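You operate a simulated robot arm through the tools that you are given. There is no shell and no other tool. Be economical: measure what you need, move in short steps, check, and stop when the job is done.

You run a simulated two-armed robot. Do the job below in one go: nothing can be reset, and whatever is moved stays where it is left.

## Task
Pin the load pallet, park sensor 4 aside and switch CALL on.
Fine: loosen its clamp lever, swing it fully toward the load stop and tighten the lever again.

The check looks at the end state, three seconds after you hand in, the way a careful person would. Anything else that was tipped, shoved, dropped, spilled or broken makes it a failure.

## Robot
Two 6-joint arms with two-finger grippers on one trunk, on a base that drives. Base frame: it is fixed to the floor where the robot stands at the start and does not move with it; the origin is under the middle of the robot, x ahead of it, y to its left, z up. Readings come in m, degrees, newtons and seconds.
The left shoulder is at the start at [0.06, 0.144, 0.9], the right one opposite. With the tool pointing down near the work surface each hand reaches from about 0.26 to 0.7 m from the robot's upright axis, wherever it stands, measured 20 degrees to its own side. Places, roughly: bearing [1, -0.75, 1]; belt motor switch [-0.6, 1.7, 1]; black switch [0.9, -0.4, 0.9]; blue button [0.9, -0.4, 0.9]; check button [-0.4, 1.5, 0.9]; check switch [-0.5, 1.5, 1]; direction switch [-2.3, 1.9, 1]; fault button [-2.4, 2.1, 1]; from one button [-2.4, 1.6, 1]; from three button [-2.5, 1.8, 1]; from two button [-2.5, 1.7, 1]; from wait button [-2.6, 1.8, 1]; go button [-2.4, 2, 1]; lane knob [-2.2, 1.8, 1]; load button [0.7, -0.1, 0.9]; load counter [0.8, -0.5, 0.9]. Payload 2.45 kg a hand.
The tool frame of a hand sits at the grasp point between the pads (the TCP): z along the fingers, y along the line on which they close. The tips reach 0.026 m beyond it. The gripper opens to 0.096 m. The gripper's body begins 0.069 m behind the TCP.
Orientation is that of the tool frame in the base frame, as [roll, pitch, yaw] about the fixed x, y, z axes, in that order (R = Rz(yaw) Ry(pitch) Rx(roll)). With the fingers straight down and closing along the base's y, the tool's x points along the base's -x, its y along +y and its z along -z.

## Interface
- The arms move only by the tool jog_arm. It takes "left_plan", "right_plan" or both (then of equal length, played together; a hand with none holds still); each is a list of rows, each a list of 7 numbers: the opening, from 0 (shut) to 1 (fully open), then the shift along the tool's x, y, z in m, then the turn, a rotation vector about the tool's x, y, z in degrees. In form: [[fingers, tx, ty, tz, rx, ry, rz], ...]. A call has 1 to 10 rows; each row shifts and turns the commanded pose from where the row before left it, along the tool's axes as they then stand. Rows are played at 5 a second. More than 0.05 m and 8.6 degrees between two rows, or a gripper value outside its range, and nothing of the call is played. Where a pose cannot be reached the arm comes as near as it can. A force on the tool above 40 N (or 10 N above the force at the start of the call, whichever is more), or a blocked arm, ends the call early, and 0.2 s more pass. Each finger halts on what it meets, pressing with about 26 N; the grip force reading is that of the motor and also rises with nothing between the fingers. The clock runs only during rows and for 0.2 s after the last one: add rows that do not move to give the fingers time. The reply holds the time, the measured pose of the TCP, the force on the tool along the base axes, the opening and the grip force, in the units named above and with some noise, with the torque about the TCP (base axes, N m) and any sound that the robot's microphone picked up.
- Cameras (640 x 400 px; columns grow to the right, rows downward): "scene" is now at [0.1431, 0.0037, 1.5344]; the picture's right is [0.02, -1.00, 0.00], its down [-0.62, -0.01, -0.79] and it looks along [0.79, 0.01, -0.62] (base axes); focal length 272 px, centre (320, 200). "left" rides on the left gripper at [0.082, -0.003, -0.098] in its tool frame; the picture's right is [0.04, 1.00, 0.00], its down [-0.73, 0.03, -0.68] and it looks along [-0.68, 0.03, 0.73] (tool axes); focal length 256 px, centre (320, 200). "right" rides on the right gripper at [0.081, 0.003, -0.098] in its tool frame; the picture's right is [-0.04, 1.00, 0.00], its down [-0.73, -0.03, -0.68] and it looks along [-0.68, -0.03, 0.73] (tool axes); focal length 256 px, centre (320, 200). There is no depth. A picture from a camera that has moved, and an enlarged one, comes with that camera's place and axes in the base frame and with its lens. The place of the scene camera against the robot may be out by one fixed shift of up to 0.018 m in any direction.
- camera(camera): a new picture of that camera. No time passes.
- raise_lower(by): slides the trunk up (or, below 0, down) by that many m; the arms and the scene camera ride with it, the base frame stays. It gives what a move gives, with no picture.
- drive_base(legs): drives the robot by 1 to 6 legs, each [ahead, turn to the left] in m and degrees, along the robot's own axes; the way and the turn of a leg run together, so that a leg with both is an arc; at most 1.5 m and 180 degrees a leg. The arms and the cameras ride along, it lands a little off, and it stops where it bumps. It gives what a move gives.
- pan_tilt(pan, tilt): turns the head with the scene camera to pan (to the left, within 86 degrees either way) and tilt (down, from -29 to 69), counted from straight ahead of the robot. It gives what a move gives.
- zoom(camera, box): a new picture of the part [left, top, right, bottom] of that camera's present view, enlarged. No time passes.
- sign_off(): hands the job in; it is judged then, once.

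Go step by step. Nothing tells you exact positions but the pictures and the camera data: compare them with the known pose of the tool, close in by small moves and look again before you grip or let go. The budget is 120 turns and 108 pictures, counting those below and the enlarged ones. Unless the task says otherwise, let go and move clear before handing in, and close with one line.

The tools are called after "Call:" as a command line: name --argument value ..., lists and objects as JSON in quotes. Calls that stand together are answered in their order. jog_arm: Moves the arms, as the interface text tells. Its arguments: {"type":"object","properties":{"left_plan":{"type":"array"},"right_plan":{"type":"array"}},"required":[]} The other tools are called the same way: raise_lower (by) slides the trunk up or down; drive_base (legs) drives the base; pan_tilt (pan, tilt) turns the head that bears the scene camera; camera (camera) takes a picture; zoom (camera, box) takes an enlarged picture of a part of a camera's view; sign_off () hands the job in.

At the start:

```text
time_s: 0.0
left_position: [0.4432, 0.0756, 1.2581]
left_orientation: [-179.8, 0.0, -179.9]
left_wrist_force: [-0.1, -0.2, 0.0]
left_torque: [0.02, -0.03, -0.01]
left_width: 0.0961
left_grasp_force: 0.0
right_position: [0.4061, -0.1688, 1.2577]
right_orientation: [179.9, 0.0, -179.8]
right_wrist_force: [0.4, 0.7, 1.0]
right_torque: [0.02, -0.02, -0.01]
right_width: 0.096
right_grasp_force: 0.1
trunk travel left (down, up): [-0.525, 0.065]
robot x, y, heading: [-0.0016, 0.0018, 0.1]
head pan, tilt: [1.1, 38.2]
```

scene: 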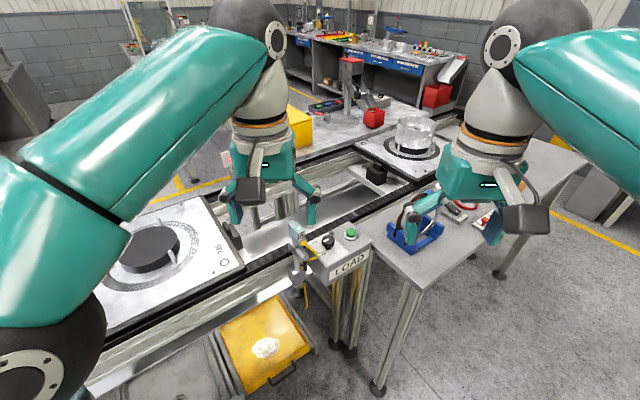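
right: 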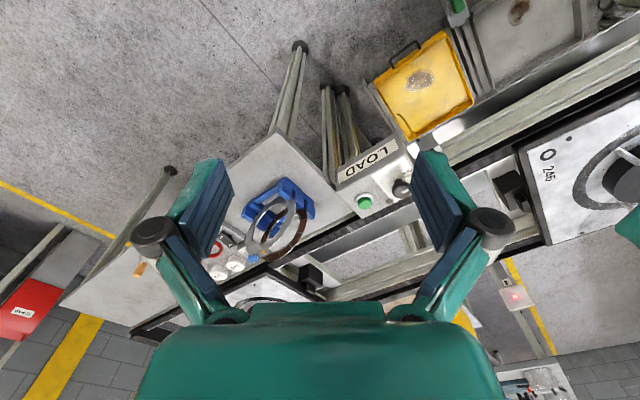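
left: 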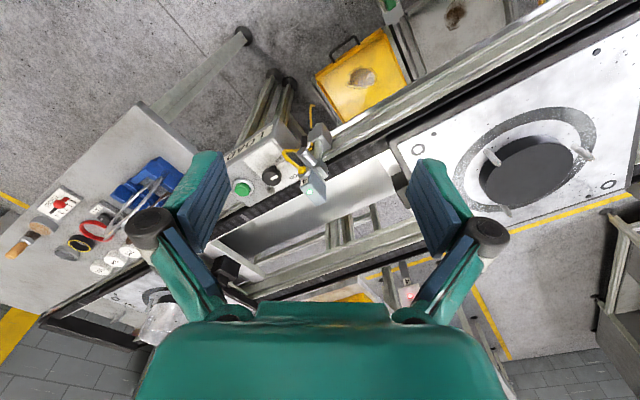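

I see a conveyor with a LOAD station ahead, pallets on both sides and a sensor on a bracket. I'll look closer at the load station and then around.

Call:
zoom --camera "scene" --box '[220, 180, 420, 305]'

Call:
zoom --camera "left" --box '[200, 80, 440, 230]'

Call:
zoom --camera "left" --box '[0, 130, 240, 280]'

```text
3.20 times, centred on (320, 242) of scene
camera zoom: at [0.1431, 0.0037, 1.5344], right [0.02, -1.0, 0.0], down [-0.62, -0.01, -0.79], along [0.79, 0.01, -0.62], focal length 869 px, centre (320, 64)
```

zoom: 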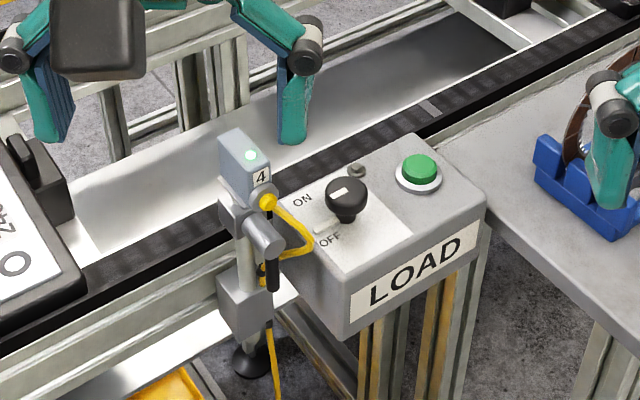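

```text
2.67 times, centred on (320, 155) of left
camera zoom: at [0.3626, 0.0723, 1.3561], right [-0.04, 1.0, 0.0], down [0.73, 0.03, 0.68], along [0.68, 0.03, -0.73], focal length 683 px, centre (320, 320)
```

zoom: 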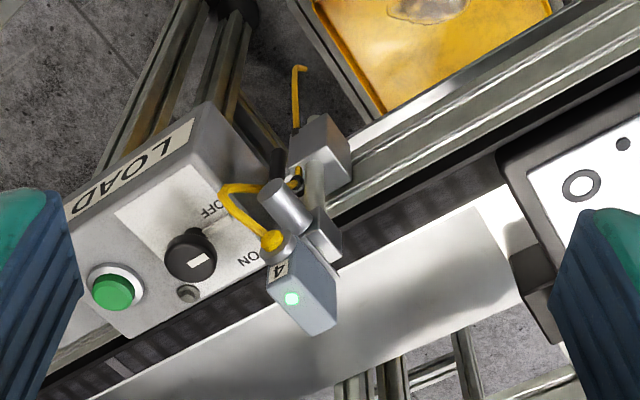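

```text
2.67 times, centred on (120, 205) of left
camera zoom: at [0.3626, 0.0723, 1.3561], right [-0.04, 1.0, 0.0], down [0.73, 0.03, 0.68], along [0.68, 0.03, -0.73], focal length 683 px, centre (853, 187)
```

zoom: 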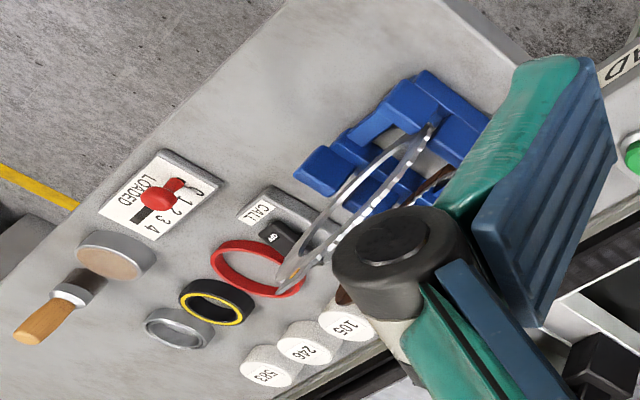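

Sensor 4 stands by the LOAD box, and a CALL rocker sits on the bench at right. I'll look around with the head for the pallet, pin and the stop.

Call:
pan_tilt --pan 30 --tilt 45

Call:
camera --camera "scene"

Call:
pan_tilt --pan -35 --tilt 35

Call:
camera --camera "scene"

```text
time_s: 0.9
left_position: [0.4419, 0.076, 1.2588]
left_orientation: [-179.8, 0.0, -179.9]
left_wrist_force: [0.9, 0.7, -0.2]
left_torque: [0.0, 0.02, 0.01]
left_width: 0.0959
left_grasp_force: 0.1
right_position: [0.4062, -0.1679, 1.2588]
right_orientation: [180.0, 0.1, -179.7]
right_wrist_force: [-0.1, 0.1, -0.8]
right_torque: [-0.01, 0.01, 0.0]
right_width: 0.0963
right_grasp_force: 0.1
trunk travel left (down, up): [-0.525, 0.065]
robot x, y, heading: [0.0033, 0.002, -0.1]
head pan, tilt: [30.0, 45.0]
```

```text
101 pictures are left
camera scene: at [0.1274, 0.0427, 1.5245], right [0.5, -0.87, 0.0], down [-0.61, -0.35, -0.71], along [0.61, 0.35, -0.71], focal length 272 px, centre (320, 200)
```

scene: 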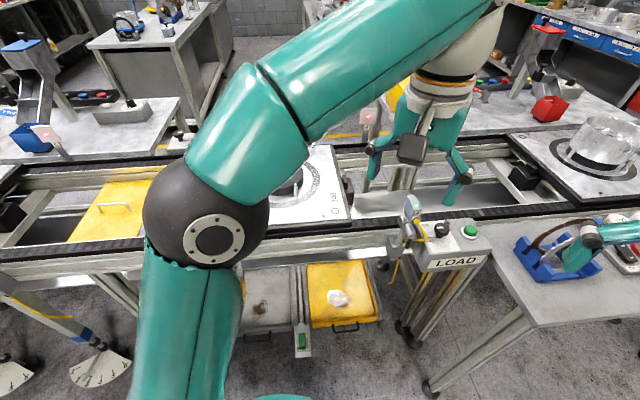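

```text
time_s: 2.3
left_position: [0.4426, 0.0754, 1.2586]
left_orientation: [-179.9, 0.0, -179.8]
left_wrist_force: [-0.6, -0.4, -0.2]
left_torque: [0.02, -0.03, -0.01]
left_width: 0.0961
left_grasp_force: 0.1
right_position: [0.407, -0.1677, 1.2594]
right_orientation: [-180.0, 0.0, -179.7]
right_wrist_force: [0.6, 1.3, -0.6]
right_torque: [0.01, 0.02, -0.01]
right_width: 0.0959
right_grasp_force: 0.1
trunk travel left (down, up): [-0.525, 0.065]
robot x, y, heading: [0.0044, -0.0001, -0.1]
head pan, tilt: [-35.0, 35.0]
```

```text
100 pictures are left
camera scene: at [0.1291, -0.0484, 1.5393], right [-0.57, -0.82, 0.0], down [-0.47, 0.33, -0.82], along [0.67, -0.47, -0.57], focal length 272 px, centre (320, 200)
```

scene: 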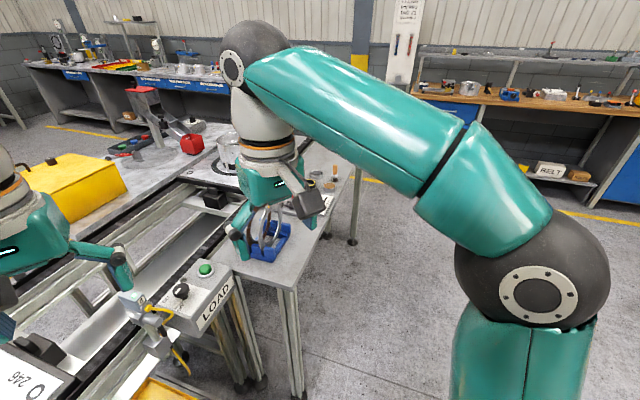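

I need clearer views, so I'll move both hands outward, and read the sign on the back wall.

Call:
zoom --camera "scene" --box '[340, 0, 480, 90]'

Call:
jog_arm --left_plan '[[1, 0.02, 0.045, 0, 0, 0, 0], [1, 0.02, 0.045, 0, 0, 0, 0], [1, 0.02, 0.045, 0, 0, 0, 0], [1, 0.02, 0.045, 0, 0, 0, 0], [1, 0.0, 0.045, 0, 0, 0, 0]]' --right_plan '[[1, 0.02, -0.045, 0, 0, 0, 0], [1, 0.02, -0.045, 0, 0, 0, 0], [1, 0.02, -0.045, 0, 0, 0, 0], [1, 0.02, -0.045, 0, 0, 0, 0], [1, 0.0, -0.045, 0, 0, 0, 0]]'

Call:
pan_tilt --pan 0 --tilt 40

Call:
camera --camera "scene"

Call:
camera --camera "left"

Call:
camera --camera "right"

```text
4.44 times, centred on (410, 45) of scene
camera zoom: at [0.1291, -0.0484, 1.5393], right [-0.57, -0.82, 0.0], down [-0.47, 0.33, -0.82], along [0.67, -0.47, -0.57], focal length 1208 px, centre (-80, 889)
```

zoom: 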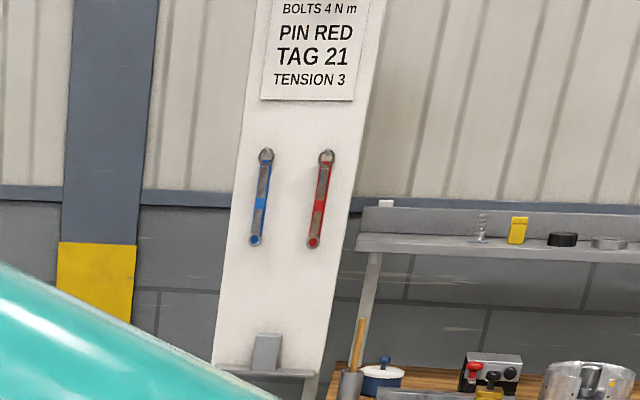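

```text
time_s: 3.5
left_position: [0.3617, 0.3013, 1.2567]
left_orientation: [-179.8, -0.2, -179.8]
left_wrist_force: [0.2, -0.1, -1.0]
left_torque: [0.04, 0.02, -0.03]
left_width: 0.096
left_grasp_force: 0.1
right_position: [0.3305, -0.394, 1.2577]
right_orientation: [180.0, 0.0, -179.7]
right_wrist_force: [0.0, 0.9, -0.6]
right_torque: [-0.02, 0.02, 0.04]
right_width: 0.0959
right_grasp_force: 0.0
trunk travel left (down, up): [-0.525, 0.065]
robot x, y, heading: [-0.0018, 0.0003, -0.1]
head pan, tilt: [-35.0, 35.0]
```

```text
time_s: 4.5
left_position: [0.3594, 0.3001, 1.2578]
left_orientation: [-179.9, 0.0, -179.8]
left_wrist_force: [-0.1, -0.6, 0.3]
left_torque: [-0.01, 0.0, 0.02]
left_width: 0.0961
left_grasp_force: 0.1
right_position: [0.3293, -0.391, 1.2585]
right_orientation: [180.0, 0.0, -179.7]
right_wrist_force: [0.6, -1.2, -0.1]
right_torque: [-0.01, -0.04, -0.02]
right_width: 0.0957
right_grasp_force: 0.1
trunk travel left (down, up): [-0.525, 0.065]
robot x, y, heading: [-0.0002, 0.0006, 0.0]
head pan, tilt: [0.0, 40.0]
```

```text
98 pictures are left
camera scene: at [0.1416, 0.002, 1.5318], right [0.0, -1.0, 0.0], down [-0.64, 0.0, -0.77], along [0.77, 0.0, -0.64], focal length 272 px, centre (320, 200)
```

scene: 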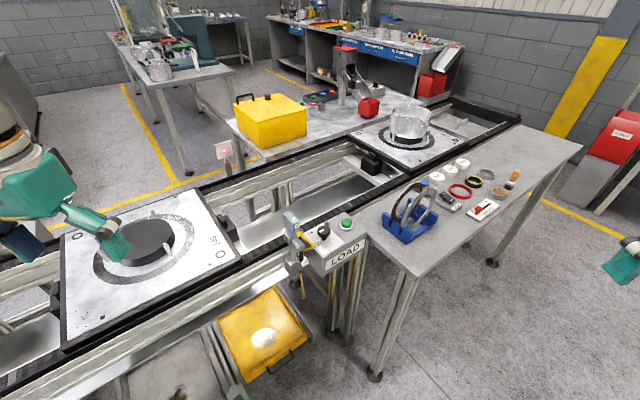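

```text
97 pictures are left
camera left: at [0.2801, 0.2971, 1.355], right [-0.04, 1.0, 0.0], down [0.73, 0.03, 0.68], along [0.68, 0.03, -0.73], focal length 256 px, centre (320, 200)
```

left: 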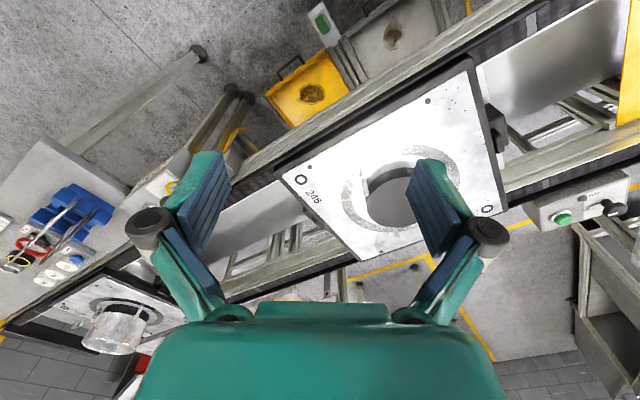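

```text
96 pictures are left
camera right: at [0.2476, -0.3883, 1.3555], right [0.04, 1.0, 0.0], down [0.73, -0.03, 0.68], along [0.68, -0.02, -0.73], focal length 256 px, centre (320, 200)
```

right: 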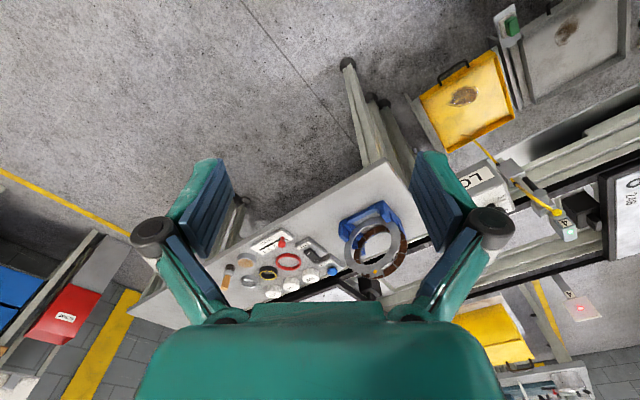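

Now the view is clear. I'll zoom in on the LOAD box, sensor and pallets.

Call:
zoom --camera "scene" --box '[270, 200, 382, 270]'

Call:
zoom --camera "scene" --box '[330, 90, 490, 190]'

Call:
zoom --camera "scene" --box '[40, 170, 280, 320]'

Call:
zoom --camera "scene" --box '[380, 145, 540, 245]'

```text
5.71 times, centred on (326, 235) of scene
camera zoom: at [0.1416, 0.002, 1.5318], right [0.0, -1.0, 0.0], down [-0.64, 0.0, -0.77], along [0.77, 0.0, -0.64], focal length 1552 px, centre (286, 0)
```

zoom: 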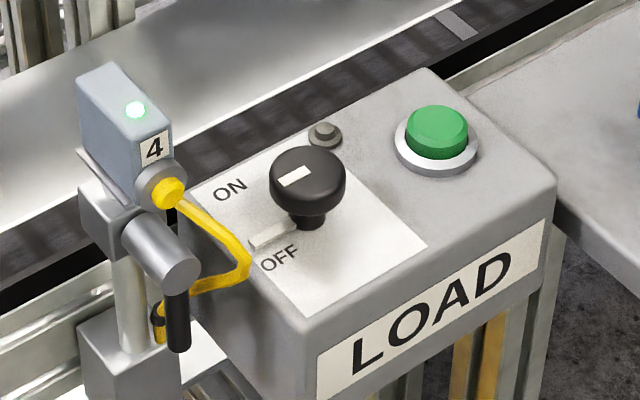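

```text
4.00 times, centred on (410, 140) of scene
camera zoom: at [0.1416, 0.002, 1.5318], right [0.0, -1.0, 0.0], down [-0.64, 0.0, -0.77], along [0.77, 0.0, -0.64], focal length 1087 px, centre (-40, 440)
```

zoom: 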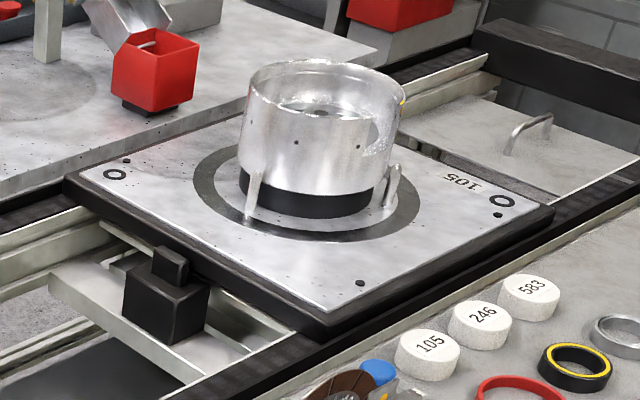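

```text
2.67 times, centred on (160, 245) of scene
camera zoom: at [0.1416, 0.002, 1.5318], right [0.0, -1.0, 0.0], down [-0.64, 0.0, -0.77], along [0.77, 0.0, -0.64], focal length 724 px, centre (747, 80)
```

zoom: 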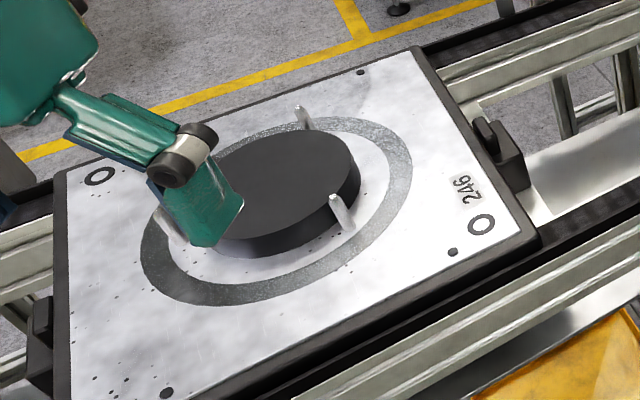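

```text
4.00 times, centred on (460, 195) of scene
camera zoom: at [0.1416, 0.002, 1.5318], right [0.0, -1.0, 0.0], down [-0.64, 0.0, -0.77], along [0.77, 0.0, -0.64], focal length 1087 px, centre (-240, 220)
```

zoom: 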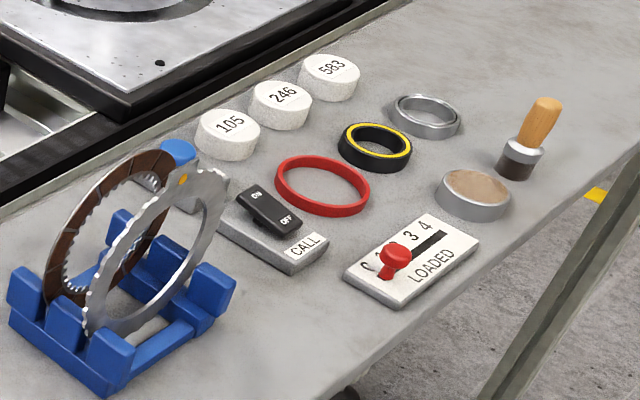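

Two candidate stops (one by pallet 246, one by pallet 105), so I must learn the flow direction. I'll look at the rest of the line to the left for labels.

Call:
pan_tilt --pan 60 --tilt 30

Call:
camera --camera "scene"

Call:
zoom --camera "left" --box '[440, 80, 640, 220]'

Call:
zoom --camera "right" --box '[400, 140, 640, 300]'

```text
time_s: 5.8
left_position: [0.3613, 0.3004, 1.2575]
left_orientation: [-179.8, 0.0, -179.8]
left_wrist_force: [0.3, -0.1, -0.7]
left_torque: [0.04, 0.02, 0.02]
left_width: 0.0957
left_grasp_force: 0.1
right_position: [0.3294, -0.3929, 1.2572]
right_orientation: [-179.9, 0.0, -179.7]
right_wrist_force: [-0.3, 0.3, 0.0]
right_torque: [-0.02, 0.04, -0.02]
right_width: 0.096
right_grasp_force: 0.0
trunk travel left (down, up): [-0.525, 0.065]
robot x, y, heading: [-0.0004, 0.003, -0.1]
head pan, tilt: [60.0, 30.0]
```

```text
91 pictures are left
camera scene: at [0.102, 0.0804, 1.5471], right [0.87, -0.5, 0.0], down [-0.25, -0.43, -0.87], along [0.43, 0.75, -0.5], focal length 272 px, centre (320, 200)
```

scene: 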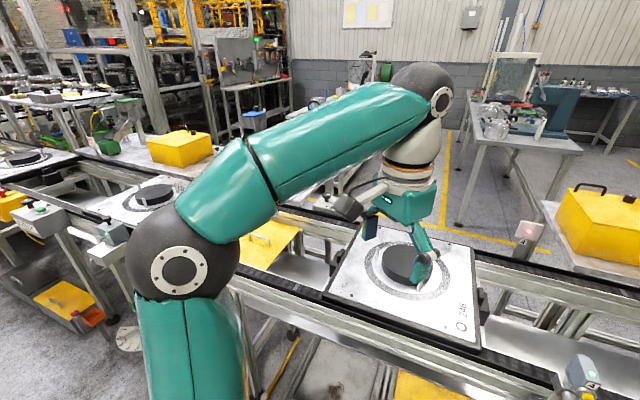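

```text
2.86 times, centred on (540, 150) of left
camera zoom: at [0.2801, 0.2971, 1.355], right [-0.04, 1.0, 0.0], down [0.73, 0.03, 0.68], along [0.68, 0.03, -0.73], focal length 731 px, centre (-309, 343)
```

zoom: 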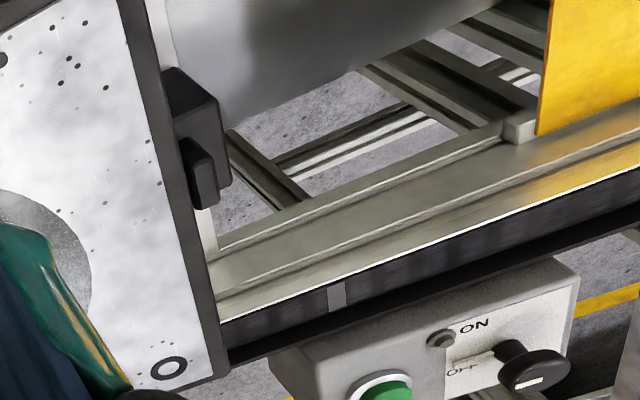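

```text
2.50 times, centred on (520, 220) of right
camera zoom: at [0.2476, -0.3883, 1.3555], right [0.04, 1.0, 0.0], down [0.73, -0.03, 0.68], along [0.68, -0.02, -0.73], focal length 640 px, centre (-180, 150)
```

zoom: 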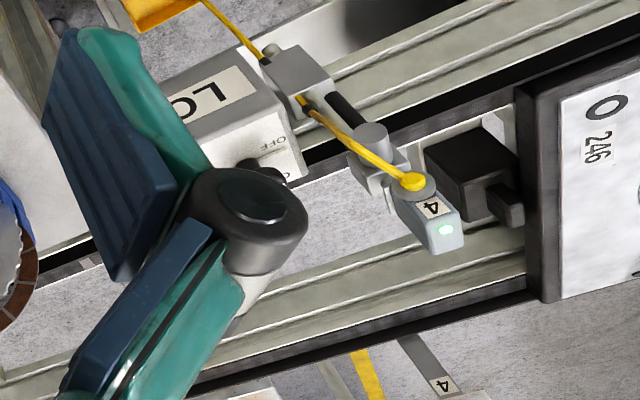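

Call:
zoom --camera "scene" --box '[0, 90, 200, 230]'

Call:
zoom --camera "scene" --box '[330, 0, 490, 40]'

Call:
zoom --camera "scene" --box '[440, 180, 640, 400]'

```text
2.86 times, centred on (100, 160) of scene
camera zoom: at [0.102, 0.0804, 1.5471], right [0.87, -0.5, 0.0], down [-0.25, -0.43, -0.87], along [0.43, 0.75, -0.5], focal length 776 px, centre (949, 314)
```

zoom: 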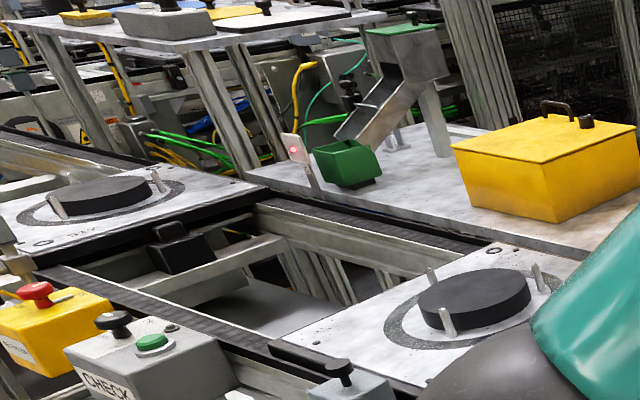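

```text
4.00 times, centred on (410, 20) of scene
camera zoom: at [0.102, 0.0804, 1.5471], right [0.87, -0.5, 0.0], down [-0.25, -0.43, -0.87], along [0.43, 0.75, -0.5], focal length 1087 px, centre (-40, 920)
```

zoom: 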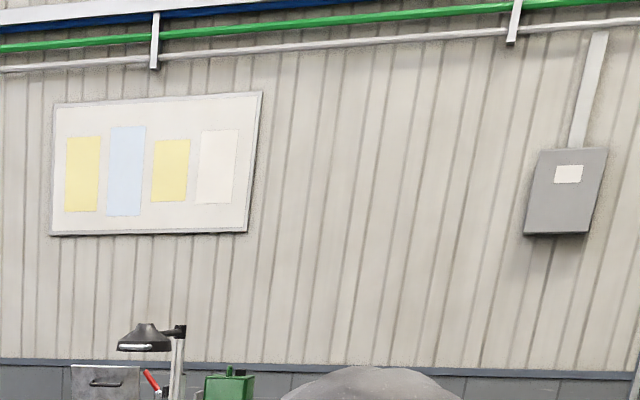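

```text
1.82 times, centred on (540, 290) of scene
camera zoom: at [0.102, 0.0804, 1.5471], right [0.87, -0.5, 0.0], down [-0.25, -0.43, -0.87], along [0.43, 0.75, -0.5], focal length 494 px, centre (-80, 36)
```

zoom: 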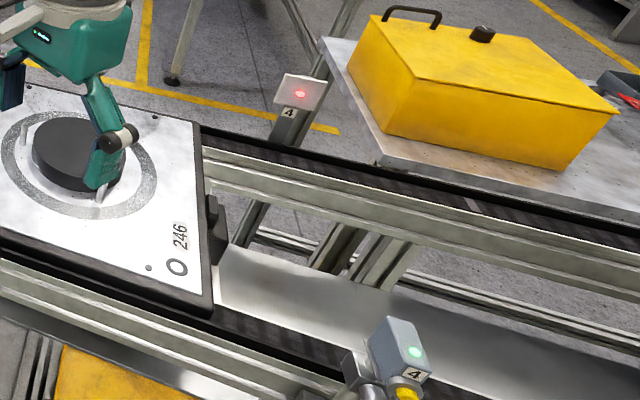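

LOAD and CHECK stations follow the same pattern; I'll look farther left to learn how stops and sensors relate, and at the stops nearby.

Call:
pan_tilt --pan 86 --tilt 22

Call:
camera --camera "scene"

Call:
pan_tilt --pan -12 --tilt 25

Call:
camera --camera "scene"

Call:
zoom --camera "scene" --box '[260, 120, 520, 280]'

```text
time_s: 6.7
left_position: [0.3601, 0.3002, 1.2585]
left_orientation: [-179.9, 0.0, -179.8]
left_wrist_force: [-0.5, 0.3, 0.6]
left_torque: [0.04, 0.01, 0.04]
left_width: 0.096
left_grasp_force: 0.0
right_position: [0.3282, -0.3925, 1.2581]
right_orientation: [-180.0, 0.0, -179.7]
right_wrist_force: [-1.1, 0.9, 0.0]
right_torque: [-0.02, -0.02, -0.01]
right_width: 0.0961
right_grasp_force: 0.0
trunk travel left (down, up): [-0.525, 0.065]
robot x, y, heading: [0.0006, 0.0008, 0.1]
head pan, tilt: [85.9, 22.0]
```

```text
85 pictures are left
camera scene: at [0.0633, 0.0947, 1.5599], right [1.0, -0.07, 0.0], down [-0.03, -0.37, -0.93], along [0.07, 0.92, -0.37], focal length 272 px, centre (320, 200)
```

scene: 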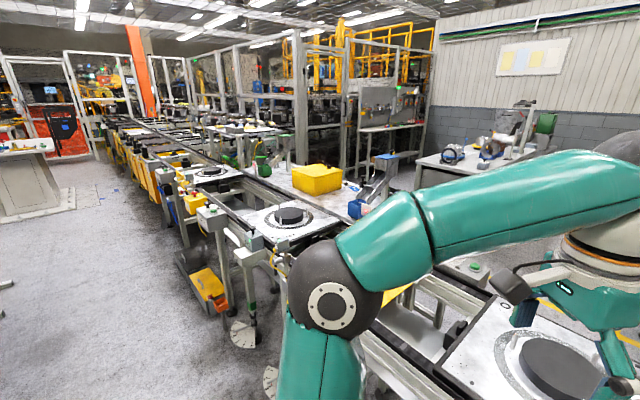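

```text
time_s: 8.4
left_position: [0.3598, 0.3018, 1.257]
left_orientation: [-179.7, -0.1, -179.8]
left_wrist_force: [-0.3, -0.6, 0.7]
left_torque: [0.0, -0.03, -0.01]
left_width: 0.0961
left_grasp_force: 0.1
right_position: [0.3289, -0.3929, 1.2582]
right_orientation: [-180.0, 0.0, -179.6]
right_wrist_force: [-0.4, -0.1, -0.2]
right_torque: [0.01, 0.02, 0.0]
right_width: 0.096
right_grasp_force: 0.1
trunk travel left (down, up): [-0.525, 0.065]
robot x, y, heading: [0.0015, 0.0001, 0.2]
head pan, tilt: [-12.0, 25.0]
```

```text
84 pictures are left
camera scene: at [0.1468, -0.017, 1.5551], right [-0.21, -0.98, 0.0], down [-0.41, 0.09, -0.91], along [0.89, -0.19, -0.42], focal length 272 px, centre (320, 200)
```

scene: 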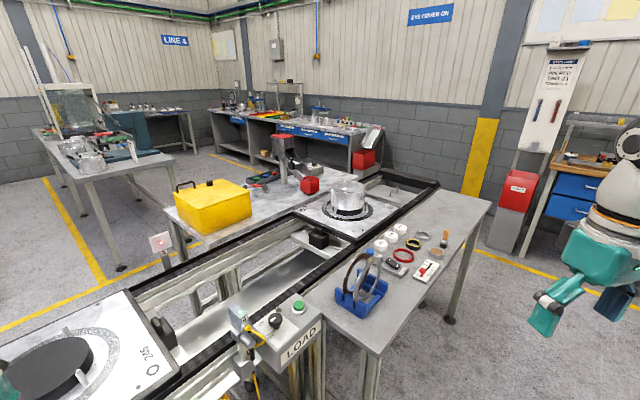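

```text
2.46 times, centred on (390, 200) of scene
camera zoom: at [0.1468, -0.017, 1.5551], right [-0.21, -0.98, 0.0], down [-0.41, 0.09, -0.91], along [0.89, -0.19, -0.42], focal length 669 px, centre (148, 200)
```

zoom: 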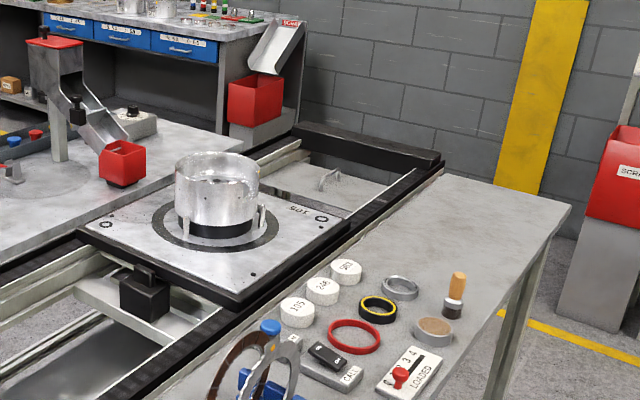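

Call:
pan_tilt --pan 78 --tilt 32

Call:
zoom --camera "scene" --box '[60, 120, 220, 220]'

Call:
zoom --camera "scene" --box '[160, 120, 340, 240]'

Call:
zoom --camera "scene" --box '[330, 180, 570, 340]'

```text
time_s: 10.1
left_position: [0.3603, 0.3018, 1.2582]
left_orientation: [-179.8, 0.0, -179.8]
left_wrist_force: [0.0, 0.4, 0.5]
left_torque: [-0.02, -0.04, -0.02]
left_width: 0.0958
left_grasp_force: 0.1
right_position: [0.3293, -0.3923, 1.2581]
right_orientation: [-180.0, 0.0, -179.7]
right_wrist_force: [-0.2, 0.5, 0.5]
right_torque: [0.01, 0.0, -0.01]
right_width: 0.0959
right_grasp_force: 0.1
trunk travel left (down, up): [-0.525, 0.065]
robot x, y, heading: [-0.0015, -0.0008, 0.2]
head pan, tilt: [78.0, 32.0]
```

```text
4.00 times, centred on (140, 170) of scene
camera zoom: at [0.0754, 0.0897, 1.544], right [0.98, -0.21, 0.0], down [-0.11, -0.52, -0.85], along [0.18, 0.83, -0.53], focal length 1087 px, centre (1040, 320)
```

zoom: 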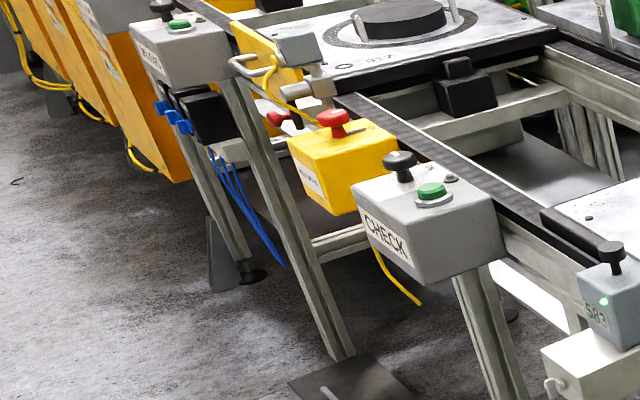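

```text
3.33 times, centred on (250, 180) of scene
camera zoom: at [0.0754, 0.0897, 1.544], right [0.98, -0.21, 0.0], down [-0.11, -0.52, -0.85], along [0.18, 0.83, -0.53], focal length 906 px, centre (553, 267)
```

zoom: 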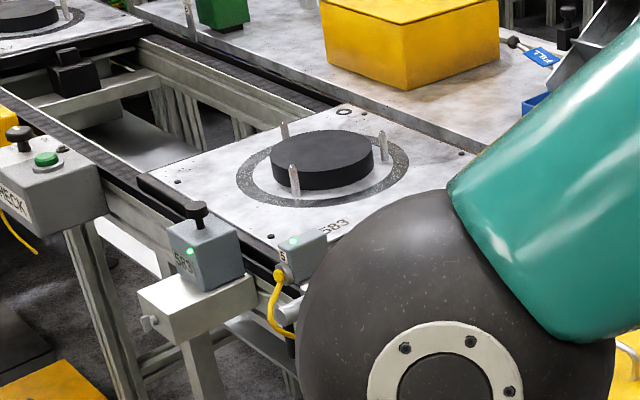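

```text
2.50 times, centred on (450, 260) of scene
camera zoom: at [0.0754, 0.0897, 1.544], right [0.98, -0.21, 0.0], down [-0.11, -0.52, -0.85], along [0.18, 0.83, -0.53], focal length 679 px, centre (-5, 50)
```

zoom: 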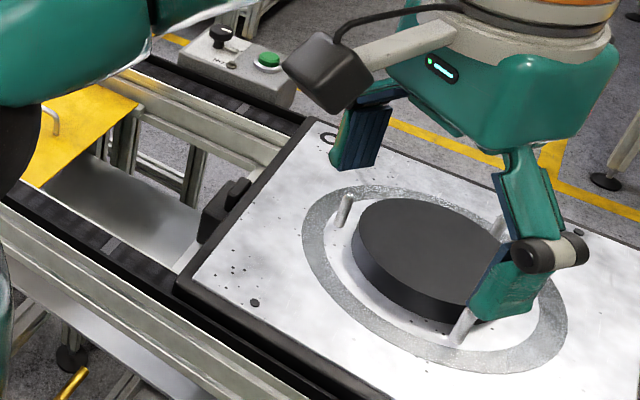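

Pallet 105 sits at the line end by the bench, 246 upstream/downstream of sensor 4. Turning the LOAD pin switch should reveal which pallet gets pinned; I'll drive a little closer first.

Call:
drive_base --legs '[[0.12, 0]]'

Call:
pan_tilt --pan 0 --tilt 50

Call:
camera --camera "scene"

Call:
zoom --camera "scene" --box '[260, 170, 400, 260]'

```text
time_s: 11.3
left_position: [0.4829, 0.3004, 1.2572]
left_orientation: [-179.8, -0.1, -179.8]
left_wrist_force: [0.1, -0.1, 0.1]
left_torque: [-0.01, 0.04, 0.03]
left_width: 0.0959
left_grasp_force: 0.0
right_position: [0.453, -0.3921, 1.2589]
right_orientation: [180.0, -0.2, -179.7]
right_wrist_force: [1.4, 0.7, -0.2]
right_torque: [0.02, 0.06, -0.01]
right_width: 0.0962
right_grasp_force: 0.0
trunk travel left (down, up): [-0.525, 0.065]
robot x, y, heading: [0.1247, 0.0019, 0.0]
head pan, tilt: [78.0, 32.0]
```

```text
time_s: 12.9
left_position: [0.4818, 0.3001, 1.2583]
left_orientation: [-179.8, -0.1, -179.8]
left_wrist_force: [0.3, 0.5, -0.4]
left_torque: [-0.03, -0.01, -0.03]
left_width: 0.0962
left_grasp_force: 0.0
right_position: [0.452, -0.3921, 1.2595]
right_orientation: [-180.0, 0.0, -179.7]
right_wrist_force: [-0.1, 0.0, -0.3]
right_torque: [0.0, 0.02, -0.01]
right_width: 0.0959
right_grasp_force: 0.1
trunk travel left (down, up): [-0.525, 0.065]
robot x, y, heading: [0.1222, 0.0007, -0.2]
head pan, tilt: [0.0, 50.0]
```

```text
79 pictures are left
camera scene: at [0.2557, 0.0022, 1.5176], right [0.0, -1.0, 0.0], down [-0.77, 0.0, -0.64], along [0.64, 0.0, -0.77], focal length 272 px, centre (320, 200)
```

scene: 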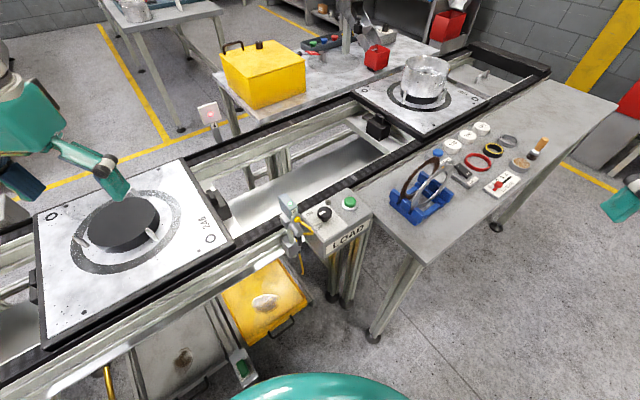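

```text
4.44 times, centred on (330, 215) of scene
camera zoom: at [0.2557, 0.0022, 1.5176], right [0.0, -1.0, 0.0], down [-0.77, 0.0, -0.64], along [0.64, 0.0, -0.77], focal length 1208 px, centre (276, 133)
```

zoom: 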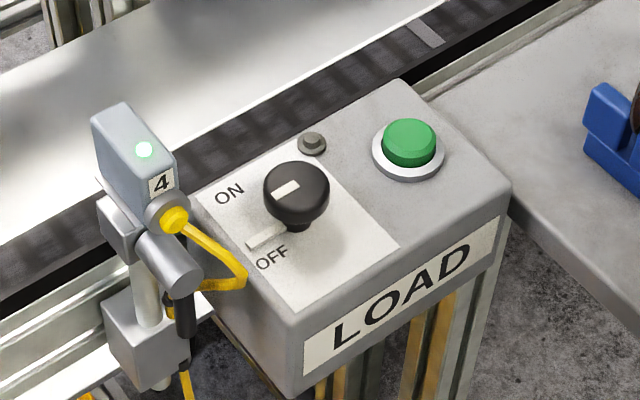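

The pin knob sits at about (0.65, -0.01, 1.0). I bring the right hand above it for a close look.

Call:
jog_arm --right_plan '[[0.6, -0.015, 0.037, 0.008, 0, 0, 0], [0.6, -0.015, 0.037, 0.008, 0, 0, 0], [0.6, -0.015, 0.037, 0.008, 0, 0, 0], [0.6, -0.015, 0.037, 0.008, 0, 0, 0], [0.6, -0.015, 0.037, 0.008, 0, 0, 0], [0.6, -0.015, 0.037, 0.008, 0, 0, 0], [0.6, -0.015, 0.037, 0.008, 0, 0, 0], [0.6, -0.015, 0.037, 0.008, 0, 0, 0], [0.6, -0.015, 0.037, 0.008, 0, 0, 0], [0.6, -0.015, 0.037, 0.008, 0, 0, 0]]'

Call:
camera --camera "right"

```text
time_s: 15.1
left_position: [0.4841, 0.3006, 1.2571]
left_orientation: [-179.8, -0.2, -179.7]
left_wrist_force: [0.0, 0.0, -0.6]
left_torque: [0.0, 0.0, 0.02]
left_width: 0.0964
left_grasp_force: 0.0
right_position: [0.5964, -0.0184, 1.1781]
right_orientation: [179.9, -0.1, -179.7]
right_wrist_force: [0.3, -0.6, 0.2]
right_torque: [-0.04, -0.01, 0.02]
right_width: 0.0576
right_grasp_force: 0.1
trunk travel left (down, up): [-0.525, 0.065]
robot x, y, heading: [0.1218, 0.0005, 0.3]
head pan, tilt: [0.0, 50.0]
```

```text
77 pictures are left
camera right: at [0.5158, -0.0158, 1.2763], right [0.04, 1.0, 0.0], down [0.73, -0.03, 0.68], along [0.68, -0.02, -0.73], focal length 256 px, centre (320, 200)
```

right: 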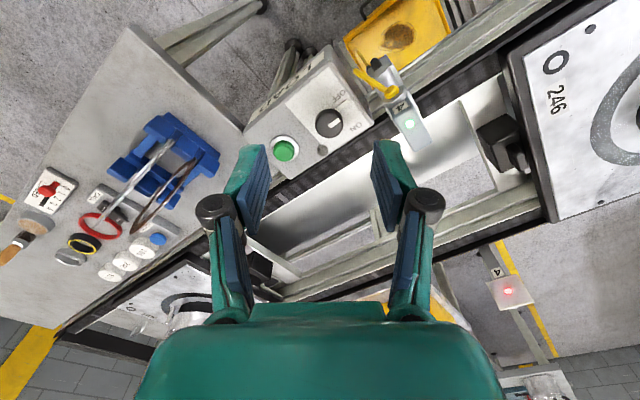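

Call:
zoom --camera "right" --box '[240, 40, 440, 165]'

```text
3.20 times, centred on (340, 102) of right
camera zoom: at [0.5158, -0.0158, 1.2763], right [0.04, 1.0, 0.0], down [0.73, -0.03, 0.68], along [0.68, -0.02, -0.73], focal length 819 px, centre (256, 512)
```

zoom: 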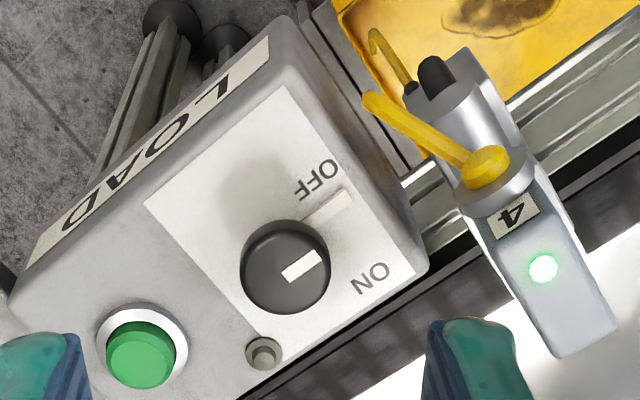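

The knob is a rotary mushroom pointing to OFF; ON is clockwise seen from above, with a small lamp beside it. I move over it and pre-turn the hand counter-clockwise by 40°.

Call:
jog_arm --right_plan '[[0.6, -0.027, 0.005, 0.0, 0, 0, 0], [0.6, -0.0275, 0.0055, 0.0, 0, 0, 0], [0.6, 0, 0, 0.012, 0, 0, -8], [0.6, 0, 0, 0.012, 0, 0, -8], [0.6, 0, 0, 0.012, 0, 0, -8], [0.6, 0, 0, 0.012, 0, 0, -8], [0.6, 0, 0, 0.012, 0, 0, -8], [0.6, 0, 0, 0.012, 0, 0, 0]]'

Call:
camera --camera "right"

```text
time_s: 16.9
left_position: [0.4819, 0.3, 1.2576]
left_orientation: [-179.8, 0.0, -179.8]
left_wrist_force: [-0.3, -0.6, 0.8]
left_torque: [-0.02, 0.0, 0.0]
left_width: 0.0961
left_grasp_force: 0.0
right_position: [0.654, -0.0111, 1.1059]
right_orientation: [179.9, 0.0, -139.7]
right_wrist_force: [0.4, 0.2, -0.1]
right_torque: [-0.02, -0.01, 0.02]
right_width: 0.0576
right_grasp_force: 0.1
trunk travel left (down, up): [-0.525, 0.065]
robot x, y, heading: [0.1208, -0.001, 0.1]
head pan, tilt: [0.0, 50.0]
```

```text
75 pictures are left
camera right: at [0.5903, -0.0592, 1.2037], right [-0.62, 0.79, 0.0], down [0.58, 0.45, 0.68], along [0.53, 0.42, -0.73], focal length 256 px, centre (320, 200)
```

right: 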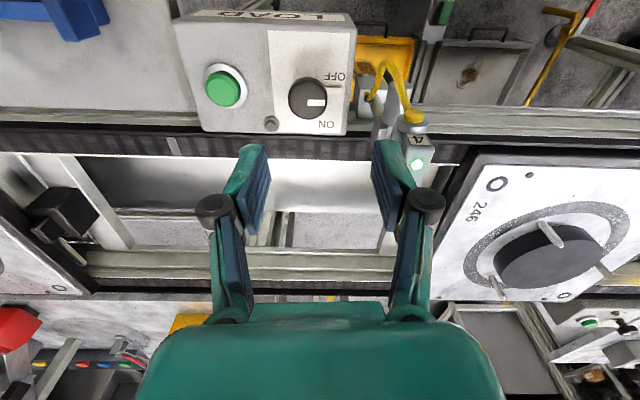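

Call:
zoom --camera "right" --box '[180, 0, 440, 180]'

```text
2.22 times, centred on (310, 90) of right
camera zoom: at [0.5903, -0.0592, 1.2037], right [-0.62, 0.79, 0.0], down [0.58, 0.45, 0.68], along [0.53, 0.42, -0.73], focal length 569 px, centre (342, 444)
```

zoom: 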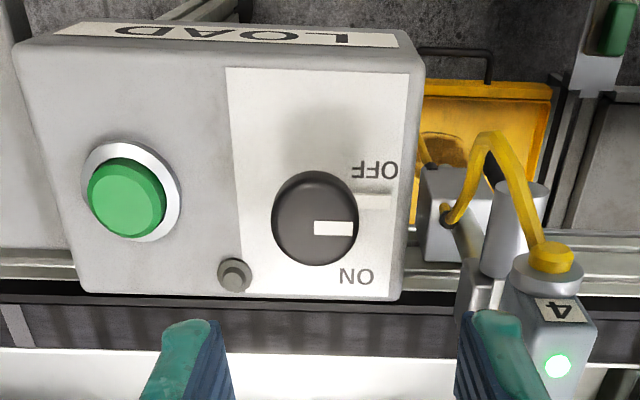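

Call:
jog_arm --right_plan '[[0.6, -0.001, -0.002, 0.02, 0, 0, 0], [0.6, 0, 0, 0.02, 0, 0, 0], [0.6, 0, 0, 0.02, 0, 0, 0], [0.6, 0, 0, 0.01, 0, 0, 0], [0.6, 0, 0, 0.01, 0, 0, 0]]'

Call:
zoom --camera "right" --box '[160, 60, 480, 260]'

Call:
zoom --camera "scene" --box '[260, 150, 400, 250]'

```text
time_s: 18.1
left_position: [0.4816, 0.3007, 1.2569]
left_orientation: [-179.7, 0.1, -179.9]
left_wrist_force: [-0.2, 0.5, 0.2]
left_torque: [-0.02, 0.01, -0.01]
left_width: 0.096
left_grasp_force: 0.1
right_position: [0.6576, -0.0113, 1.024]
right_orientation: [179.9, 0.0, -139.6]
right_wrist_force: [-0.3, -0.3, 0.2]
right_torque: [0.01, -0.01, 0.02]
right_width: 0.0572
right_grasp_force: 0.1
trunk travel left (down, up): [-0.525, 0.065]
robot x, y, heading: [0.1223, 0.0027, 0.1]
head pan, tilt: [0.0, 50.0]
```

```text
2.00 times, centred on (320, 160) of right
camera zoom: at [0.5933, -0.0608, 1.1232], right [-0.62, 0.79, 0.0], down [0.58, 0.45, 0.68], along [0.53, 0.42, -0.73], focal length 512 px, centre (320, 280)
```

zoom: 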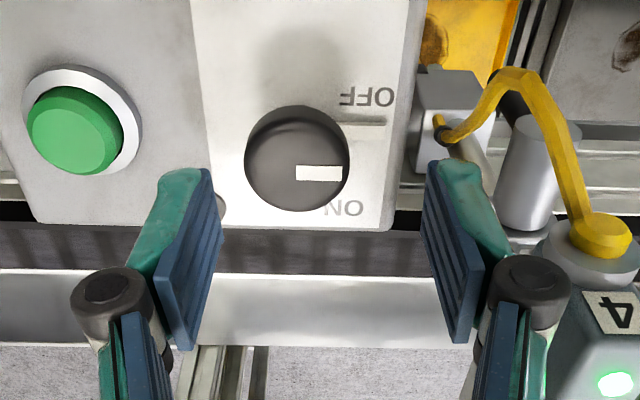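

```text
4.00 times, centred on (330, 200) of scene
camera zoom: at [0.2562, 0.0022, 1.5175], right [0.0, -1.0, 0.0], down [-0.77, 0.0, -0.64], along [0.64, 0.0, -0.77], focal length 1087 px, centre (280, 200)
```

zoom: 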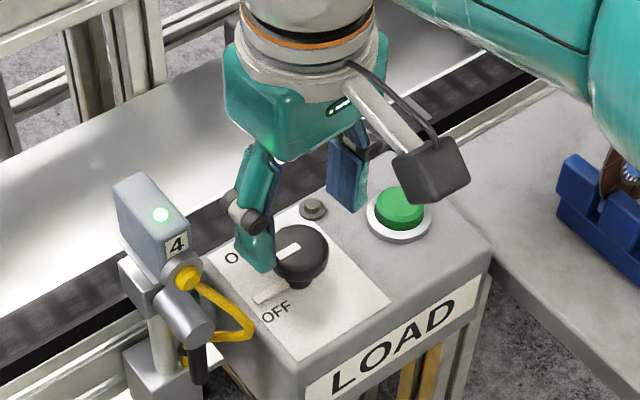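

Call:
jog_arm --right_plan '[[0.6, -0.008, -0.0068, 0.0, 0, 0, 0], [0.6, 0, 0, 0.013, 0, 0, 0], [0.6, 0, 0, 0.013, 0, 0, 0], [0.6, 0, 0, 0.012, 0, 0, 0], [0.6, 0, 0, 0, 0, 0, 0]]'

Call:
zoom --camera "right" --box '[160, 60, 480, 260]'

Call:
zoom --camera "scene" --box '[260, 150, 400, 250]'

```text
time_s: 19.3
left_position: [0.483, 0.3011, 1.258]
left_orientation: [-179.8, 0.0, -179.8]
left_wrist_force: [0.0, 0.2, -0.2]
left_torque: [0.01, 0.01, -0.01]
left_width: 0.0959
left_grasp_force: 0.0
right_position: [0.666, -0.0114, 0.9875]
right_orientation: [-180.0, 0.1, -139.8]
right_wrist_force: [0.0, -0.3, 0.4]
right_torque: [-0.02, -0.02, 0.02]
right_width: 0.0575
right_grasp_force: 0.1
trunk travel left (down, up): [-0.525, 0.065]
robot x, y, heading: [0.1204, 0.0024, 0.0]
head pan, tilt: [0.0, 50.0]
```

```text
2.00 times, centred on (320, 160) of right
camera zoom: at [0.6014, -0.0602, 1.0847], right [-0.62, 0.79, 0.0], down [0.58, 0.45, 0.68], along [0.53, 0.42, -0.73], focal length 512 px, centre (320, 280)
```

zoom: 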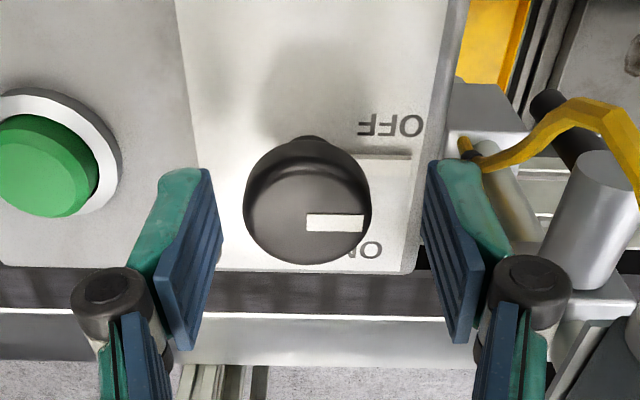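

```text
4.00 times, centred on (330, 200) of scene
camera zoom: at [0.256, 0.0022, 1.5176], right [0.0, -1.0, 0.0], down [-0.77, 0.0, -0.64], along [0.64, 0.0, -0.77], focal length 1087 px, centre (280, 200)
```

zoom: 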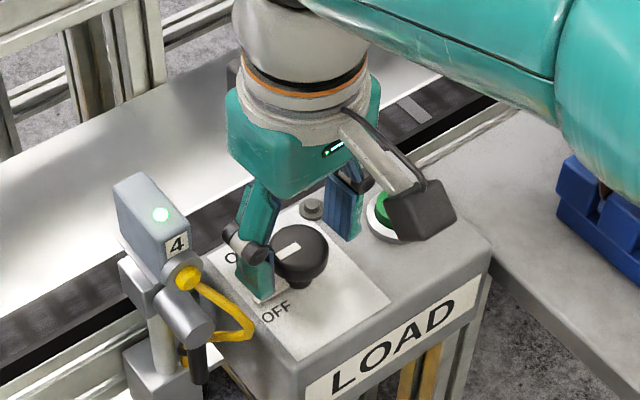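

Well centred. Lower 5 mm more and close on the knob.

Call:
jog_arm --right_plan '[[0.6, 0, -0.001, 0.005, 0, 0, 0], [0.4, 0, 0, 0, 0, 0, 0], [0.2, 0, 0, 0, 0, 0, 0], [0.15, 0, 0, 0, 0, 0, 0], [0.15, 0, 0, 0, 0, 0, 0]]'

Call:
zoom --camera "right" --box '[160, 60, 480, 260]'

```text
time_s: 20.5
left_position: [0.4836, 0.2996, 1.2574]
left_orientation: [-180.0, -0.2, -179.7]
left_wrist_force: [0.3, -0.8, 0.2]
left_torque: [-0.02, -0.02, 0.0]
left_width: 0.096
left_grasp_force: 0.1
right_position: [0.6674, -0.0139, 0.983]
right_orientation: [180.0, 0.1, -139.8]
right_wrist_force: [9.1, -10.9, 5.2]
right_torque: [-0.82, -0.04, -0.06]
right_width: 0.036
right_grasp_force: 45.2
trunk travel left (down, up): [-0.525, 0.065]
robot x, y, heading: [0.12, 0.0054, -0.0]
head pan, tilt: [0.0, 50.0]
```

```text
2.00 times, centred on (320, 160) of right
camera zoom: at [0.6039, -0.0631, 1.0804], right [-0.62, 0.79, 0.0], down [0.58, 0.45, 0.68], along [0.54, 0.42, -0.73], focal length 512 px, centre (320, 280)
```

zoom: 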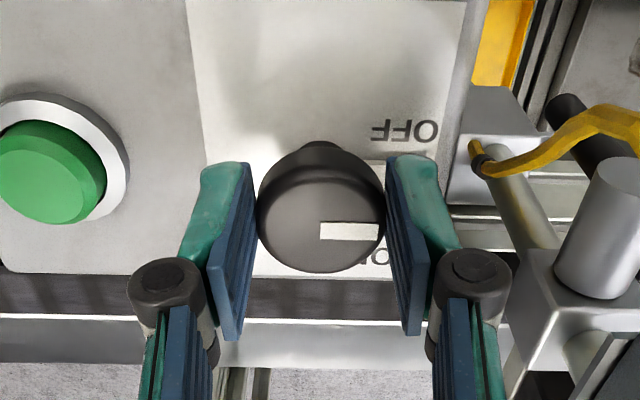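

Call:
jog_arm --right_plan '[[0.15, 0, -0.002, 0, 0, 0, 0], [0.15, 0, 0, 0, 0, 0, 8], [0.15, 0, 0, 0, 0, 0, 8], [0.15, 0, 0, 0, 0, 0, 8], [0.15, 0, 0, 0, 0, 0, 8], [0.15, 0, 0, 0, 0, 0, 0]]'

Call:
zoom --camera "right" --box '[160, 60, 480, 260]'

```text
time_s: 21.9
left_position: [0.4813, 0.302, 1.2568]
left_orientation: [-179.6, 0.1, -179.7]
left_wrist_force: [-0.8, 0.4, -0.4]
left_torque: [-0.01, -0.01, 0.02]
left_width: 0.0961
left_grasp_force: 0.0
right_position: [0.6674, -0.011, 0.9825]
right_orientation: [179.9, -0.2, -171.7]
right_wrist_force: [-6.4, 15.2, -5.0]
right_torque: [0.73, -0.56, 0.08]
right_width: 0.0363
right_grasp_force: 44.3
trunk travel left (down, up): [-0.525, 0.065]
robot x, y, heading: [0.1144, 0.0016, 0.0]
head pan, tilt: [0.0, 50.0]
```

```text
2.00 times, centred on (320, 160) of right
camera zoom: at [0.5863, -0.0187, 1.0808], right [-0.1, 0.99, 0.0], down [0.73, 0.08, 0.68], along [0.67, 0.07, -0.74], focal length 512 px, centre (320, 280)
```

zoom: 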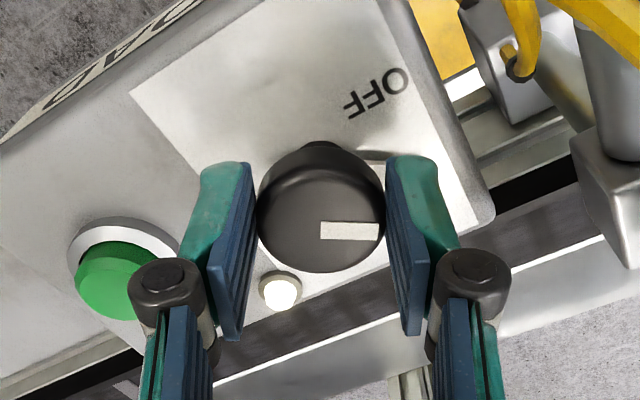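

The lamp by the knob lit. I turn a little further to feel for the end stop.

Call:
jog_arm --right_plan '[[0.15, 0, 0.001, 0, 0, 0, 6], [0.15, 0, 0, 0, 0, 0, 6], [0.15, 0, 0, 0, 0, 0, 6]]'

Call:
zoom --camera "right" --box '[160, 60, 480, 260]'

```text
time_s: 22.7
left_position: [0.481, 0.3022, 1.2577]
left_orientation: [-179.7, 0.0, -179.7]
left_wrist_force: [-0.4, 1.1, 0.3]
left_torque: [0.03, -0.01, 0.03]
left_width: 0.0963
left_grasp_force: 0.0
right_position: [0.6662, -0.0099, 0.9829]
right_orientation: [-179.9, -0.2, 170.2]
right_wrist_force: [-8.6, 20.6, -3.6]
right_torque: [0.25, -0.13, 0.08]
right_width: 0.0362
right_grasp_force: 45.2
trunk travel left (down, up): [-0.525, 0.065]
robot x, y, heading: [0.1222, -0.0011, 0.3]
head pan, tilt: [0.0, 50.0]
```

```text
2.00 times, centred on (320, 160) of right
camera zoom: at [0.5877, 0.0086, 1.0809], right [0.21, 0.98, 0.0], down [0.72, -0.15, 0.68], along [0.66, -0.14, -0.74], focal length 512 px, centre (320, 280)
```

zoom: 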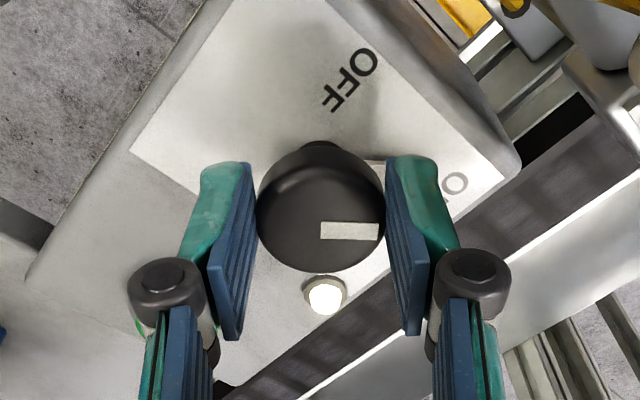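

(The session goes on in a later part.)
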